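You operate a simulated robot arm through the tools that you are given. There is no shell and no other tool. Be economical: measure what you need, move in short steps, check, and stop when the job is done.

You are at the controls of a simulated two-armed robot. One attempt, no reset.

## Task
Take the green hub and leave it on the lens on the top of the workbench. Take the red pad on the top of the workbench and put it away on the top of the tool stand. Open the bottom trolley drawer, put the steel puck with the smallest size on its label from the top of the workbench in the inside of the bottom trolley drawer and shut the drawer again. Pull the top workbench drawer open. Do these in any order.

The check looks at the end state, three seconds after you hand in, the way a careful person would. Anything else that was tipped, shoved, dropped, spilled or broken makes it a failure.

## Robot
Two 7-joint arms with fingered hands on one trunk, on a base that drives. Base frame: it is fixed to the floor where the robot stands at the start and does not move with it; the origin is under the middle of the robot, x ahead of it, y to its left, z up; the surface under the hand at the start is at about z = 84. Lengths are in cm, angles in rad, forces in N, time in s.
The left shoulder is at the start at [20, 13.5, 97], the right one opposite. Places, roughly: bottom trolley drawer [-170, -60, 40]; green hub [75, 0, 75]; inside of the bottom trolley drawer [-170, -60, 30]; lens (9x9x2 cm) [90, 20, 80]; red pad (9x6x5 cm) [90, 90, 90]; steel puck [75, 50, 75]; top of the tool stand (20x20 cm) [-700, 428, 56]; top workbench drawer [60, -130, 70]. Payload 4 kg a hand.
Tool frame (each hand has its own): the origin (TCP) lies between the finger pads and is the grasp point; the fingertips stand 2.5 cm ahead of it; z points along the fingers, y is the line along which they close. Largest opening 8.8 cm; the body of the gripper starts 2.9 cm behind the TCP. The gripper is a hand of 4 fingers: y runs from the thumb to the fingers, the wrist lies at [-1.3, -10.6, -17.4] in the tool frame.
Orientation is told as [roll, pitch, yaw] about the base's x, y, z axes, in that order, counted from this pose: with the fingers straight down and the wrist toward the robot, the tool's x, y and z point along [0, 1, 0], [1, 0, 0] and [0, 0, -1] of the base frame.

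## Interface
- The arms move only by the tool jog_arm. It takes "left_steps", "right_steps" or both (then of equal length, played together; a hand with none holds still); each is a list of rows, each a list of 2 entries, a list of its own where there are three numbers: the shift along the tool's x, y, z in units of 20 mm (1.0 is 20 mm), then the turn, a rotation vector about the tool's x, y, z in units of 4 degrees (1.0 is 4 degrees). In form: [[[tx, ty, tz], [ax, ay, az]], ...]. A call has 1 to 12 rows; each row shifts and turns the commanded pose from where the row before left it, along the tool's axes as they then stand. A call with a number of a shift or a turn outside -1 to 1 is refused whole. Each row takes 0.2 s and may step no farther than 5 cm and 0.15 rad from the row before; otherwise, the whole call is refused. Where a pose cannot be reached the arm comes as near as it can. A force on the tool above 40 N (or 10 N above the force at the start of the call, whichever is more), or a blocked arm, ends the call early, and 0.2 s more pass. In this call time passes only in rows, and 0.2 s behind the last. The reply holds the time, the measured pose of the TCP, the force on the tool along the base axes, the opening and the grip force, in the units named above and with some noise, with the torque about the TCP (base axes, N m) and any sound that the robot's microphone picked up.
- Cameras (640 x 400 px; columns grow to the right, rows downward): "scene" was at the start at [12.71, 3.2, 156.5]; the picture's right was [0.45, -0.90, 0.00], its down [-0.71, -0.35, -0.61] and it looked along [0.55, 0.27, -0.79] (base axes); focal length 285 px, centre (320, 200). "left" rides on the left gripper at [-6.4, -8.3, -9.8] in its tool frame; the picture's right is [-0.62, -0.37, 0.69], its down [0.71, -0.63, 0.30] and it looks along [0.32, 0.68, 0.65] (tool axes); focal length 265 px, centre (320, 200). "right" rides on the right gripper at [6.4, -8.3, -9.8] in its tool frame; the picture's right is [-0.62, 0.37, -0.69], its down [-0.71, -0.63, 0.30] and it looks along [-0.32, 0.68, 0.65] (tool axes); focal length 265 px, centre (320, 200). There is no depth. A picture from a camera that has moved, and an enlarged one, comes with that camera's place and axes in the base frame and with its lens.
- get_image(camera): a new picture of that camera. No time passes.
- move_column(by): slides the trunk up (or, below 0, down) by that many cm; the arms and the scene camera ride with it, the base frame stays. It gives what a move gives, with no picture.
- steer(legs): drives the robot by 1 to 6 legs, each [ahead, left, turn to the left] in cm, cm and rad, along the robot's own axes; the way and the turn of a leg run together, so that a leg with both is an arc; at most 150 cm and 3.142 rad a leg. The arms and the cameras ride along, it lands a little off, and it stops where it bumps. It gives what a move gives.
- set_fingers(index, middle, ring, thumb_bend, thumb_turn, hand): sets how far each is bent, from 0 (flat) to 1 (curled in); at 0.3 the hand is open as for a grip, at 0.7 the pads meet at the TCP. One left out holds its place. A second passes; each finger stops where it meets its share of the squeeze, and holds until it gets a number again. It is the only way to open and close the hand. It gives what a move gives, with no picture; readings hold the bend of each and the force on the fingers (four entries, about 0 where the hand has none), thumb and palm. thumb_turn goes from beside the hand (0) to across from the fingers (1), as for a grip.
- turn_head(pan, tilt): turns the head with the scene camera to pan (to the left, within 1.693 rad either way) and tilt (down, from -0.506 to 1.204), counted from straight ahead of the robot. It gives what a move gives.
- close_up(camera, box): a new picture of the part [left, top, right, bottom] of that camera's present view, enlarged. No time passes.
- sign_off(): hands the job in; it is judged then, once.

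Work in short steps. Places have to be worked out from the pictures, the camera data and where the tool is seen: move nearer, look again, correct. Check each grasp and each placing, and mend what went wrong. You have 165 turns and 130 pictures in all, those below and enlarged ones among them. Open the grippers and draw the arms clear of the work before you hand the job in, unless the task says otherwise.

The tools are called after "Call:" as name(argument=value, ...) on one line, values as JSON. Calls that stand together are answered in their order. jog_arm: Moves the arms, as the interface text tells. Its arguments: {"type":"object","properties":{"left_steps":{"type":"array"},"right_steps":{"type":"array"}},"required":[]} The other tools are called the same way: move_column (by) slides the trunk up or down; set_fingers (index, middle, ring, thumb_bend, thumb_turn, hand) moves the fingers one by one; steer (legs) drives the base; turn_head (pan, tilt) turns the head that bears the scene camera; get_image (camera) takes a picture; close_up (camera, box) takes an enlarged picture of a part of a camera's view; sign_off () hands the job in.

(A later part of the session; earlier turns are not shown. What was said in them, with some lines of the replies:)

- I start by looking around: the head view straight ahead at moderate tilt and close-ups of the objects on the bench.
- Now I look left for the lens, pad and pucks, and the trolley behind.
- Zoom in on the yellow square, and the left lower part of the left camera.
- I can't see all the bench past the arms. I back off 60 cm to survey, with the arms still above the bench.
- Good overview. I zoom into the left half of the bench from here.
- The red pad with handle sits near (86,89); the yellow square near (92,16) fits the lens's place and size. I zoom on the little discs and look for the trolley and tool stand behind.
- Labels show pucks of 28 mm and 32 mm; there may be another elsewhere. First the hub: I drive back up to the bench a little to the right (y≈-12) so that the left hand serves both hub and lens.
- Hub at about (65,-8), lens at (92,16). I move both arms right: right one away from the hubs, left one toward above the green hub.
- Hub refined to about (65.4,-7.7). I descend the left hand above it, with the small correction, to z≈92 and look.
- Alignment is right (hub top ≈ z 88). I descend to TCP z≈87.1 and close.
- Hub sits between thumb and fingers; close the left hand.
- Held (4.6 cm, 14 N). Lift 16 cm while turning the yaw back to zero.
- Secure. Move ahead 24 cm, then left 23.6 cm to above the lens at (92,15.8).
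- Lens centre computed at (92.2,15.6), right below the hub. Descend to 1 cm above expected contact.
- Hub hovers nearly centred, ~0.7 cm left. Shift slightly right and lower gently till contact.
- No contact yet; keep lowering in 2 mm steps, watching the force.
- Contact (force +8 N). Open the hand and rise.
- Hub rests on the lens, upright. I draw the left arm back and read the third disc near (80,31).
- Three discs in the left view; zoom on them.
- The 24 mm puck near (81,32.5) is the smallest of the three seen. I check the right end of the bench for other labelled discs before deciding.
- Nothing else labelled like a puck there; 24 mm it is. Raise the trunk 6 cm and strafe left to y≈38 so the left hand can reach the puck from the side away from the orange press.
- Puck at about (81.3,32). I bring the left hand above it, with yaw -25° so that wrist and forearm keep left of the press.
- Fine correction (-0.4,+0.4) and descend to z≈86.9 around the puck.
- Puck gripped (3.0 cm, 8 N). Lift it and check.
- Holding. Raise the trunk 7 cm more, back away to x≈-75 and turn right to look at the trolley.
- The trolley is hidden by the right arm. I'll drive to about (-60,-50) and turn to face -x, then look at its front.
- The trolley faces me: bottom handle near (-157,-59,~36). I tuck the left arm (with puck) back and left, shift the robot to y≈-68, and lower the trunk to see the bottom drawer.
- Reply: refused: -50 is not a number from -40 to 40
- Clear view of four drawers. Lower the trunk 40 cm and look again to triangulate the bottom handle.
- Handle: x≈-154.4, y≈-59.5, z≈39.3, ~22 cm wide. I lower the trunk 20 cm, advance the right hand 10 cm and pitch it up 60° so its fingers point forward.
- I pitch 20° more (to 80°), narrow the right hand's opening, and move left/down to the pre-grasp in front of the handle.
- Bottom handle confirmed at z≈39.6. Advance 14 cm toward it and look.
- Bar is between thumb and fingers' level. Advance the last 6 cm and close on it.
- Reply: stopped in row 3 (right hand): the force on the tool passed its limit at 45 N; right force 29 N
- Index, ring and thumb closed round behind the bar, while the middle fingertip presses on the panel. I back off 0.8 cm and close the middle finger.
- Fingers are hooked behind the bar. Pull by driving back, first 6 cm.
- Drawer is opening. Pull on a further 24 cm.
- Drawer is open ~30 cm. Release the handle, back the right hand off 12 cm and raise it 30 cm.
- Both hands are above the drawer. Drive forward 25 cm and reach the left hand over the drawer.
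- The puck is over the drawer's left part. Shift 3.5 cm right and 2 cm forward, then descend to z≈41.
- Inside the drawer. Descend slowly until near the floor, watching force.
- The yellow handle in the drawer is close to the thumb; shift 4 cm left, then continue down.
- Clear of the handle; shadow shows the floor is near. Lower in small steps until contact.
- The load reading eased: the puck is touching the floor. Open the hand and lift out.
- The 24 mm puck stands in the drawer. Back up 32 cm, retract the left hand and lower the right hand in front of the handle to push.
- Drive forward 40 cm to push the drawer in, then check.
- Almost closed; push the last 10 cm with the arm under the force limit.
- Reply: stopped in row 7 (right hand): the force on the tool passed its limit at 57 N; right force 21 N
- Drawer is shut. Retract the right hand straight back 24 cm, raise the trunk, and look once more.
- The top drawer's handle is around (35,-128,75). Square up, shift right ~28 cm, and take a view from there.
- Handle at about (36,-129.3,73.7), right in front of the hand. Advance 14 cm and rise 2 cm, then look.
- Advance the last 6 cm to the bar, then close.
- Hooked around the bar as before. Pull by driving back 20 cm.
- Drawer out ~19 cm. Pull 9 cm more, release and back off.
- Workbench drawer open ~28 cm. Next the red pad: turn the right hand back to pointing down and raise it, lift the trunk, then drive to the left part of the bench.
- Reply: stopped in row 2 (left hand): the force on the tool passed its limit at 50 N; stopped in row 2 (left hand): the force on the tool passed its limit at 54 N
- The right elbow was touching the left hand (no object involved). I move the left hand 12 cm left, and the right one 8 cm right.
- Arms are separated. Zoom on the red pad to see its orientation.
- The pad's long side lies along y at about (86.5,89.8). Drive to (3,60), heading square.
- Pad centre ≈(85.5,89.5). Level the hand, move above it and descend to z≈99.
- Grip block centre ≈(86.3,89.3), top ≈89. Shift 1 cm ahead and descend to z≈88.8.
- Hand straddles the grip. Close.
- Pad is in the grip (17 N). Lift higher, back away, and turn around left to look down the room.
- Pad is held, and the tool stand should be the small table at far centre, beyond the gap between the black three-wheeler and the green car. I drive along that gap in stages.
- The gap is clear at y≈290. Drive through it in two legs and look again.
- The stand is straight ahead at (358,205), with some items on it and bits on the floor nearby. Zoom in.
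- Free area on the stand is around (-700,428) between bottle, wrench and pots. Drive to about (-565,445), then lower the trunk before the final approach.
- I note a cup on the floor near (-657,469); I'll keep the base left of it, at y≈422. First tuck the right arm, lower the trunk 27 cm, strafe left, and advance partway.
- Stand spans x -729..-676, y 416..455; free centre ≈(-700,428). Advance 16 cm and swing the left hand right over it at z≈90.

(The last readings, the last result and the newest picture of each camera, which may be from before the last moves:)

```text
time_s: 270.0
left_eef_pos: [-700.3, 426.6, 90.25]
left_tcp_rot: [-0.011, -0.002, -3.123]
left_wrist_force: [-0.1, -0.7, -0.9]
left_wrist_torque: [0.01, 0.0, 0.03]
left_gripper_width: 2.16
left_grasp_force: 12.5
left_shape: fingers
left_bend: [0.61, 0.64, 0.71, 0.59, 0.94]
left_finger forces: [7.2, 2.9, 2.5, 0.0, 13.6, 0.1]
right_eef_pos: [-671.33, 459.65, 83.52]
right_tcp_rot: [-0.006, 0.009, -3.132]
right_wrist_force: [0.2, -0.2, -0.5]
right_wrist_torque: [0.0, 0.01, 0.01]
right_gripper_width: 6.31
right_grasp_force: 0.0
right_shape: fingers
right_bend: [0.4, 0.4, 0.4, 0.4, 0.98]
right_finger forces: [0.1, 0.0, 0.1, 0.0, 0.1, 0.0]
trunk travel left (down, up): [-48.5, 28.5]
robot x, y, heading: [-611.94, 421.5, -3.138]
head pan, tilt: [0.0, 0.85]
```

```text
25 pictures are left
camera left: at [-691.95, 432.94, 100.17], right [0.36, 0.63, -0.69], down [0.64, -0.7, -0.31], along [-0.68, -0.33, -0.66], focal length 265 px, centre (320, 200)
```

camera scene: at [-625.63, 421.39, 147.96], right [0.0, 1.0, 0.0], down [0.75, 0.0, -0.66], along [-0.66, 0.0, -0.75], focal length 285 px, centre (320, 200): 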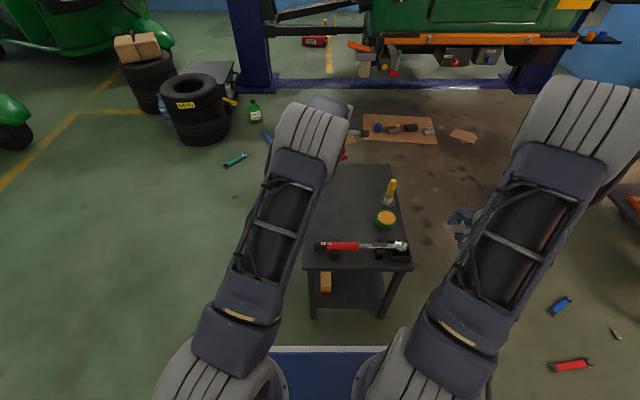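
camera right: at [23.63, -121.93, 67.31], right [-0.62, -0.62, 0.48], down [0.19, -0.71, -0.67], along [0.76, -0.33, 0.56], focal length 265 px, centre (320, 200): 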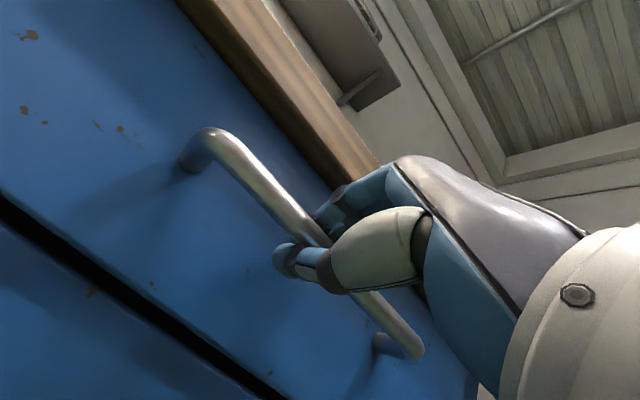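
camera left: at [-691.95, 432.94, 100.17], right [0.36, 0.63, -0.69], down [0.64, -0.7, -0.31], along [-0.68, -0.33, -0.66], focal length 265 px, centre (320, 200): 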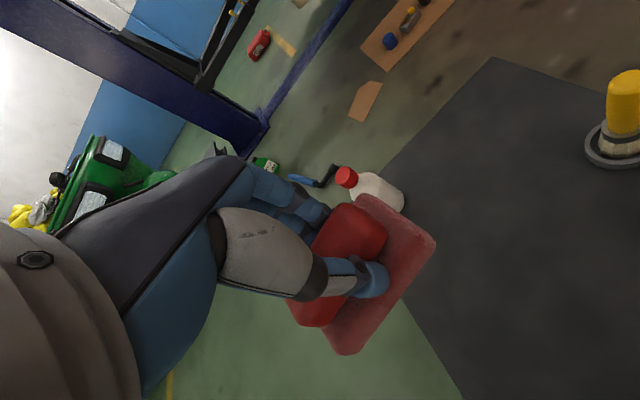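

Pad is above the free area. Move 2 cm right, 1 cm back, and descend 16 cm; then check.

Call:
jog_arm(left_steps=[[[-1, -0.4, 0], [0, 0, 0]], [[0, 0, 1], [0, 0, 0]], [[0, 0, 1], [0, 0, 0]], [[0, 0, 1], [0, 0, 0]], [[0, 0, 1], [0, 0, 0]], [[0, 0, 1], [0, 0, 0]], [[0, 0, 1], [0, 0, 0]], [[0, 0, 1], [0, 0, 0]], [[0, 0, 1], [0, 0, 0]]])

Call:
get_image(camera="left")

Call:
get_image(camera="scene")

```text
time_s: 272.0
left_eef_pos: [-699.55, 428.98, 74.27]
left_tcp_rot: [-0.011, -0.002, -3.124]
left_wrist_force: [0.3, -0.2, -0.7]
left_wrist_torque: [-0.03, -0.04, 0.0]
left_gripper_width: 2.15
left_grasp_force: 13.4
left_shape: fingers
left_bend: [0.61, 0.64, 0.71, 0.59, 0.94]
left_finger forces: [7.1, 2.8, 2.6, 0.1, 13.7, 0.0]
right_eef_pos: [-671.39, 459.58, 83.4]
right_tcp_rot: [-0.004, 0.009, -3.132]
right_wrist_force: [0.0, -0.1, 0.1]
right_wrist_torque: [0.0, -0.03, 0.01]
right_gripper_width: 6.3
right_grasp_force: 0.0
right_shape: fingers
right_bend: [0.4, 0.4, 0.4, 0.4, 0.98]
right_finger forces: [0.0, 0.0, 0.0, 0.1, 0.0, 0.1]
trunk travel left (down, up): [-48.5, 28.5]
robot x, y, heading: [-612.1, 421.2, -3.139]
head pan, tilt: [0.0, 0.85]
```

```text
24 pictures are left
camera left: at [-691.24, 435.3, 84.22], right [0.36, 0.63, -0.69], down [0.64, -0.7, -0.31], along [-0.68, -0.33, -0.66], focal length 265 px, centre (320, 200)
```

left: 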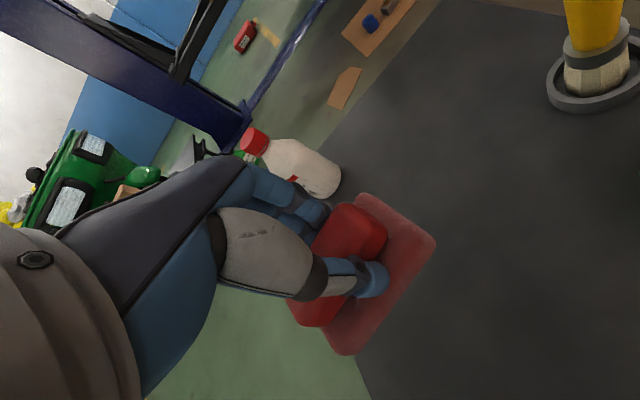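

```text
23 pictures are left
camera scene: at [-625.62, 421.41, 147.96], right [0.0, 1.0, 0.0], down [0.75, 0.0, -0.66], along [-0.66, 0.0, -0.75], focal length 285 px, centre (320, 200)
```

scene: 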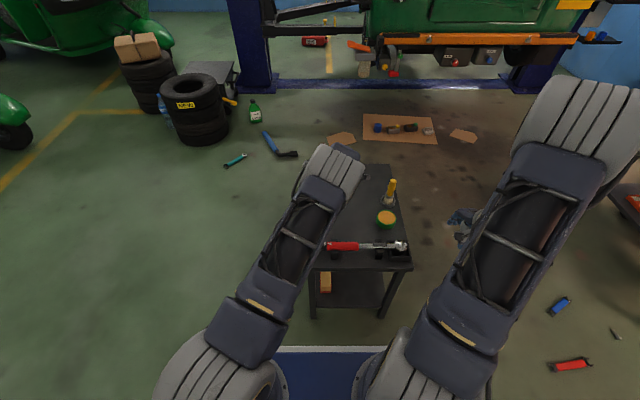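

Elbow is high and clear; bottle is ~8 cm beyond the fingers. Descend to just above contact.

Call:
jog_arm(left_steps=[[[0, 0, 1], [0, 0, 0]], [[0, 0, 1], [0, 0, 0]], [[0, 0, 1], [0, 0, 0]], [[0, 0, 1], [0, 0, 0]], [[0, 0, 1], [0, 0, 0]], [[0, 0, 0.8], [0, 0, 0]]])

Call:
get_image(camera="left")

```text
time_s: 273.4
left_eef_pos: [-699.31, 428.92, 62.64]
left_tcp_rot: [-0.01, -0.002, -3.124]
left_wrist_force: [0.8, 1.1, 0.1]
left_wrist_torque: [0.0, 0.0, -0.03]
left_gripper_width: 2.14
left_grasp_force: 13.1
left_shape: fingers
left_bend: [0.61, 0.64, 0.71, 0.59, 0.94]
left_finger forces: [7.1, 2.9, 2.7, 0.0, 13.7, 0.0]
right_eef_pos: [-671.37, 459.54, 83.49]
right_tcp_rot: [-0.004, 0.01, -3.133]
right_wrist_force: [-0.2, 0.8, -0.4]
right_wrist_torque: [0.0, -0.03, -0.02]
right_gripper_width: 6.3
right_grasp_force: 0.1
right_shape: fingers
right_bend: [0.4, 0.4, 0.4, 0.4, 0.98]
right_finger forces: [0.1, 0.2, 0.1, 0.0, 0.0, 0.1]
trunk travel left (down, up): [-48.5, 28.5]
robot x, y, heading: [-611.55, 421.39, -3.135]
head pan, tilt: [0.0, 0.85]
```

```text
22 pictures are left
camera left: at [-691.11, 435.42, 72.66], right [0.36, 0.63, -0.69], down [0.64, -0.7, -0.31], along [-0.68, -0.33, -0.66], focal length 265 px, centre (320, 200)
```

left: 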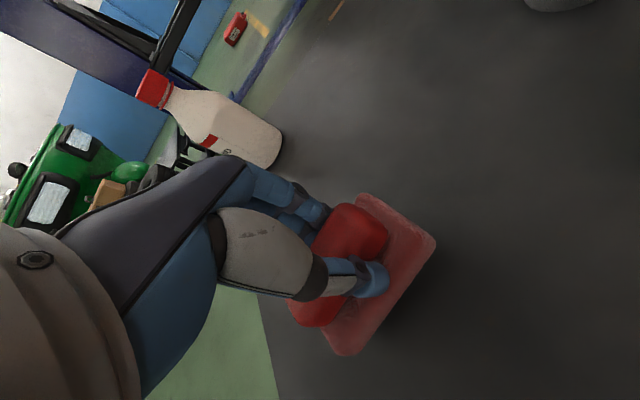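

Close to the surface. Lower in small steps until contact.

Call:
jog_arm(left_steps=[[[0, 0, 0.2], [0, 0, 0]], [[0, 0, 0.2], [0, 0, 0]], [[0, 0, 0.2], [0, 0, 0]]])

Call:
jog_arm(left_steps=[[[0, 0, 0.15], [0, 0, 0]], [[0, 0, 0.15], [0, 0, 0]]])

```text
time_s: 274.2
left_eef_pos: [-699.43, 428.79, 61.49]
left_tcp_rot: [-0.009, -0.002, -3.125]
left_wrist_force: [0.3, 0.2, 0.2]
left_wrist_torque: [0.02, -0.02, -0.03]
left_gripper_width: 2.13
left_grasp_force: 13.0
left_shape: fingers
left_bend: [0.61, 0.64, 0.71, 0.59, 0.94]
left_finger forces: [7.1, 2.9, 2.6, 0.1, 13.6, 0.0]
right_eef_pos: [-671.34, 459.75, 83.49]
right_tcp_rot: [-0.005, 0.01, -3.133]
right_wrist_force: [0.3, 0.4, 0.4]
right_wrist_torque: [-0.03, 0.02, -0.01]
right_gripper_width: 6.3
right_grasp_force: 0.1
right_shape: fingers
right_bend: [0.4, 0.4, 0.4, 0.4, 0.98]
right_finger forces: [0.1, 0.0, 0.0, 0.0, 0.0, 0.0]
trunk travel left (down, up): [-48.5, 28.5]
robot x, y, heading: [-611.84, 421.63, -3.142]
head pan, tilt: [0.0, 0.85]
```

```text
time_s: 274.8
left_eef_pos: [-699.52, 429.01, 60.91]
left_tcp_rot: [-0.01, -0.003, -3.126]
left_wrist_force: [-0.3, 1.0, 1.8]
left_wrist_torque: [-0.04, -0.11, 0.0]
left_gripper_width: 2.14
left_grasp_force: 13.9
left_shape: fingers
left_bend: [0.61, 0.64, 0.71, 0.59, 0.94]
left_finger forces: [7.0, 3.0, 2.8, 0.0, 16.1, 0.0]
right_eef_pos: [-671.41, 459.63, 83.31]
right_tcp_rot: [-0.006, 0.008, -3.134]
right_wrist_force: [-0.8, 0.1, 0.0]
right_wrist_torque: [0.03, 0.01, 0.03]
right_gripper_width: 6.31
right_grasp_force: 0.1
right_shape: fingers
right_bend: [0.4, 0.4, 0.4, 0.4, 0.98]
right_finger forces: [0.1, 0.0, 0.0, 0.0, 0.1, 0.1]
trunk travel left (down, up): [-48.5, 28.5]
robot x, y, heading: [-611.99, 421.33, -3.137]
head pan, tilt: [0.0, 0.85]
```

Contact at z≈60.9 as expected. Open (modestly) and rise.

Call:
jog_arm(left_steps=[[[0, 0, 0.07], [0, 0, 0]]])

Call:
set_fingers(hand="left", index=0.36, middle=0.36, ring=0.36, thumb_bend=0.36)

Call:
jog_arm(left_steps=[[[0, 0, -0.5], [0, 0, 0]], [[0, 0, -1], [0, 0, 0]], [[0, 0, -1], [0, 0, 0]], [[0, 0, -1], [0, 0, 0]], [[0, 0, -1], [0, 0, 0]], [[0, 0, -1], [0, 0, 0]], [[0, 0, -1], [0, 0, 0]], [[0, 0, -1], [0, 0, 0]], [[0, 0, -1], [0, 0, 0]], [[0, 0, -1], [0, 0, 0]], [[0, 0, -1], [0, 0, 0]], [[0, 0, -1], [0, 0, 0]]])

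Call:
get_image(camera="left")

```text
time_s: 275.2
left_eef_pos: [-699.54, 428.98, 60.91]
left_tcp_rot: [-0.011, -0.004, -3.125]
left_wrist_force: [2.4, 0.0, 12.0]
left_wrist_torque: [-0.01, -0.37, -0.02]
left_gripper_width: 2.18
left_grasp_force: 19.5
left_shape: fingers
left_bend: [0.61, 0.64, 0.71, 0.59, 0.94]
left_finger forces: [6.3, 2.8, 2.7, 0.1, 27.0, 0.0]
right_eef_pos: [-671.37, 459.6, 83.36]
right_tcp_rot: [-0.006, 0.01, -3.132]
right_wrist_force: [0.6, 0.7, 0.3]
right_wrist_torque: [0.03, -0.01, 0.03]
right_gripper_width: 6.33
right_grasp_force: 0.0
right_shape: fingers
right_bend: [0.4, 0.4, 0.4, 0.4, 0.98]
right_finger forces: [0.0, 0.0, 0.1, 0.0, 0.0, 0.1]
trunk travel left (down, up): [-48.5, 28.5]
robot x, y, heading: [-611.58, 421.34, -3.134]
head pan, tilt: [0.0, 0.85]
```

```text
time_s: 276.2
left_eef_pos: [-699.45, 428.87, 60.7]
left_tcp_rot: [-0.01, -0.002, -3.125]
left_wrist_force: [-0.1, -0.8, -0.1]
left_wrist_torque: [0.0, 0.01, -0.01]
left_gripper_width: 7.16
left_grasp_force: 0.0
left_shape: fingers
left_bend: [0.36, 0.36, 0.36, 0.36, 0.97]
left_finger forces: [0.1, 0.0, 0.1, 0.0, 0.1, 0.0]
right_eef_pos: [-671.52, 459.63, 83.32]
right_tcp_rot: [-0.005, 0.009, -3.132]
right_wrist_force: [-0.4, -0.2, 0.3]
right_wrist_torque: [-0.05, -0.01, 0.01]
right_gripper_width: 6.32
right_grasp_force: 0.1
right_shape: fingers
right_bend: [0.4, 0.4, 0.4, 0.4, 0.98]
right_finger forces: [0.1, 0.0, 0.1, 0.0, 0.0, 0.1]
trunk travel left (down, up): [-48.5, 28.5]
robot x, y, heading: [-611.73, 421.51, -3.141]
head pan, tilt: [0.0, 0.85]
```

```text
time_s: 278.8
left_eef_pos: [-699.5, 428.61, 83.83]
left_tcp_rot: [-0.01, -0.002, -3.125]
left_wrist_force: [-0.2, 0.0, -0.2]
left_wrist_torque: [-0.02, -0.02, -0.01]
left_gripper_width: 7.15
left_grasp_force: 0.0
left_shape: fingers
left_bend: [0.36, 0.36, 0.36, 0.36, 0.97]
left_finger forces: [0.0, 0.1, 0.0, 0.0, 0.0, 0.0]
right_eef_pos: [-671.35, 459.71, 83.33]
right_tcp_rot: [-0.005, 0.01, -3.132]
right_wrist_force: [1.4, 0.1, -0.2]
right_wrist_torque: [0.01, 0.05, 0.0]
right_gripper_width: 6.32
right_grasp_force: 0.1
right_shape: fingers
right_bend: [0.4, 0.4, 0.4, 0.4, 0.98]
right_finger forces: [0.1, 0.1, 0.1, 0.0, 0.0, 0.0]
trunk travel left (down, up): [-48.5, 28.5]
robot x, y, heading: [-611.3, 421.63, -3.14]
head pan, tilt: [0.0, 0.85]
```

```text
21 pictures are left
camera left: at [-691.13, 435.07, 93.73], right [0.36, 0.63, -0.69], down [0.64, -0.7, -0.31], along [-0.68, -0.33, -0.66], focal length 265 px, centre (320, 200)
```

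left: 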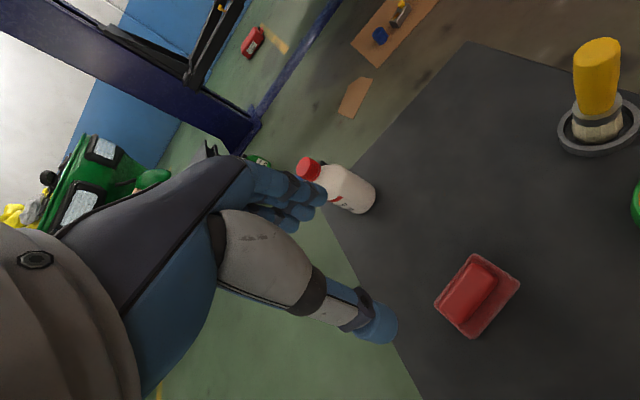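

Pad rests flat on the stand. Back the robot away 45 cm and take a final look.

Call:
steer(legs=[[-45, 0, 0]])

Call:
turn_head(pan=0.0, tilt=0.6)

Call:
close_up(camera="scene", box=[220, 100, 460, 280])

```text
time_s: 281.5
left_eef_pos: [-654.52, 428.41, 83.86]
left_tcp_rot: [-0.01, -0.003, -3.118]
left_wrist_force: [0.2, -0.7, 0.4]
left_wrist_torque: [0.0, 0.0, 0.01]
left_gripper_width: 7.17
left_grasp_force: 0.0
left_shape: fingers
left_bend: [0.36, 0.36, 0.36, 0.36, 0.97]
left_finger forces: [0.0, 0.0, 0.0, 0.0, 0.0, 0.1]
right_eef_pos: [-626.59, 459.53, 83.44]
right_tcp_rot: [-0.007, 0.007, -3.126]
right_wrist_force: [0.2, 0.4, -0.1]
right_wrist_torque: [0.0, 0.02, 0.03]
right_gripper_width: 6.31
right_grasp_force: 0.1
right_shape: fingers
right_bend: [0.4, 0.4, 0.4, 0.4, 0.98]
right_finger forces: [0.1, 0.1, 0.0, 0.0, 0.1, 0.0]
trunk travel left (down, up): [-48.5, 28.5]
robot x, y, heading: [-566.68, 422.12, -3.132]
head pan, tilt: [0.0, 0.85]
```

```text
time_s: 282.2
left_eef_pos: [-654.47, 428.34, 83.83]
left_tcp_rot: [-0.011, -0.001, -3.117]
left_wrist_force: [-0.5, 0.8, -0.5]
left_wrist_torque: [0.01, 0.02, -0.02]
left_gripper_width: 7.17
left_grasp_force: 0.1
left_shape: fingers
left_bend: [0.36, 0.36, 0.36, 0.36, 0.97]
left_finger forces: [0.1, 0.1, 0.0, 0.0, 0.1, 0.1]
right_eef_pos: [-626.67, 459.65, 83.44]
right_tcp_rot: [-0.004, 0.009, -3.126]
right_wrist_force: [-0.1, 0.9, -0.4]
right_wrist_torque: [0.0, -0.01, 0.01]
right_gripper_width: 6.32
right_grasp_force: 0.1
right_shape: fingers
right_bend: [0.4, 0.4, 0.4, 0.4, 0.98]
right_finger forces: [0.0, 0.0, 0.1, 0.0, 0.1, 0.0]
trunk travel left (down, up): [-48.5, 28.5]
robot x, y, heading: [-566.92, 422.37, -3.134]
head pan, tilt: [0.0, 0.6]
```

```text
2.22 times, centred on (340, 190) of scene
camera zoom: at [-581.71, 421.61, 150.04], right [-0.01, 1.0, 0.0], down [0.57, 0.01, -0.82], along [-0.82, -0.01, -0.57], focal length 633 px, centre (276, 222)
```

zoom: 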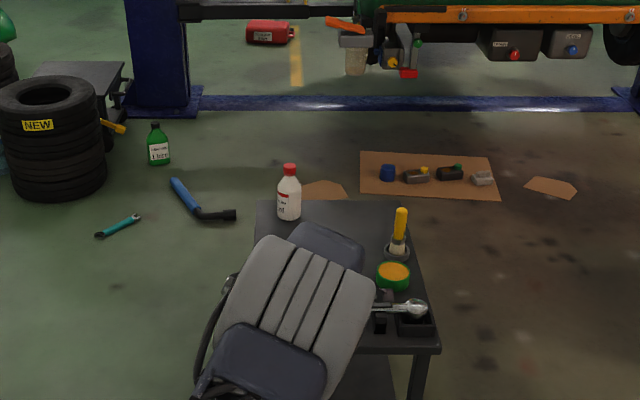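

Bottle, brush, can and wrench still stand as before. The pad was seen flat on the stand, both hands are open and the arms are clear, so I hand in.

Call:
sign_off()

```text
The job is handed in.
```

I finished all four parts and handed the job in:

- **Hub:** the green hub is on the lens. I took the lens to be the yellow ribbed square near (92, 16), because it was the only thing close to the size and place you gave.
- **Pad:** the red pad is on the top of the tool stand.
- **Puck:** the 24 mm steel puck is in the bottom trolley drawer, and the drawer is shut. I found three labelled pucks: 24, 28 and 32 mm.
- **Workbench drawer:** the top drawer is pulled open about 28 cm.

The robot's right elbow bumped its own left hand once, in front of the open workbench drawer; no other object was involved. I checked each step in the pictures as I did it, but I didn't go back to look at the workbench and trolley before handing in.
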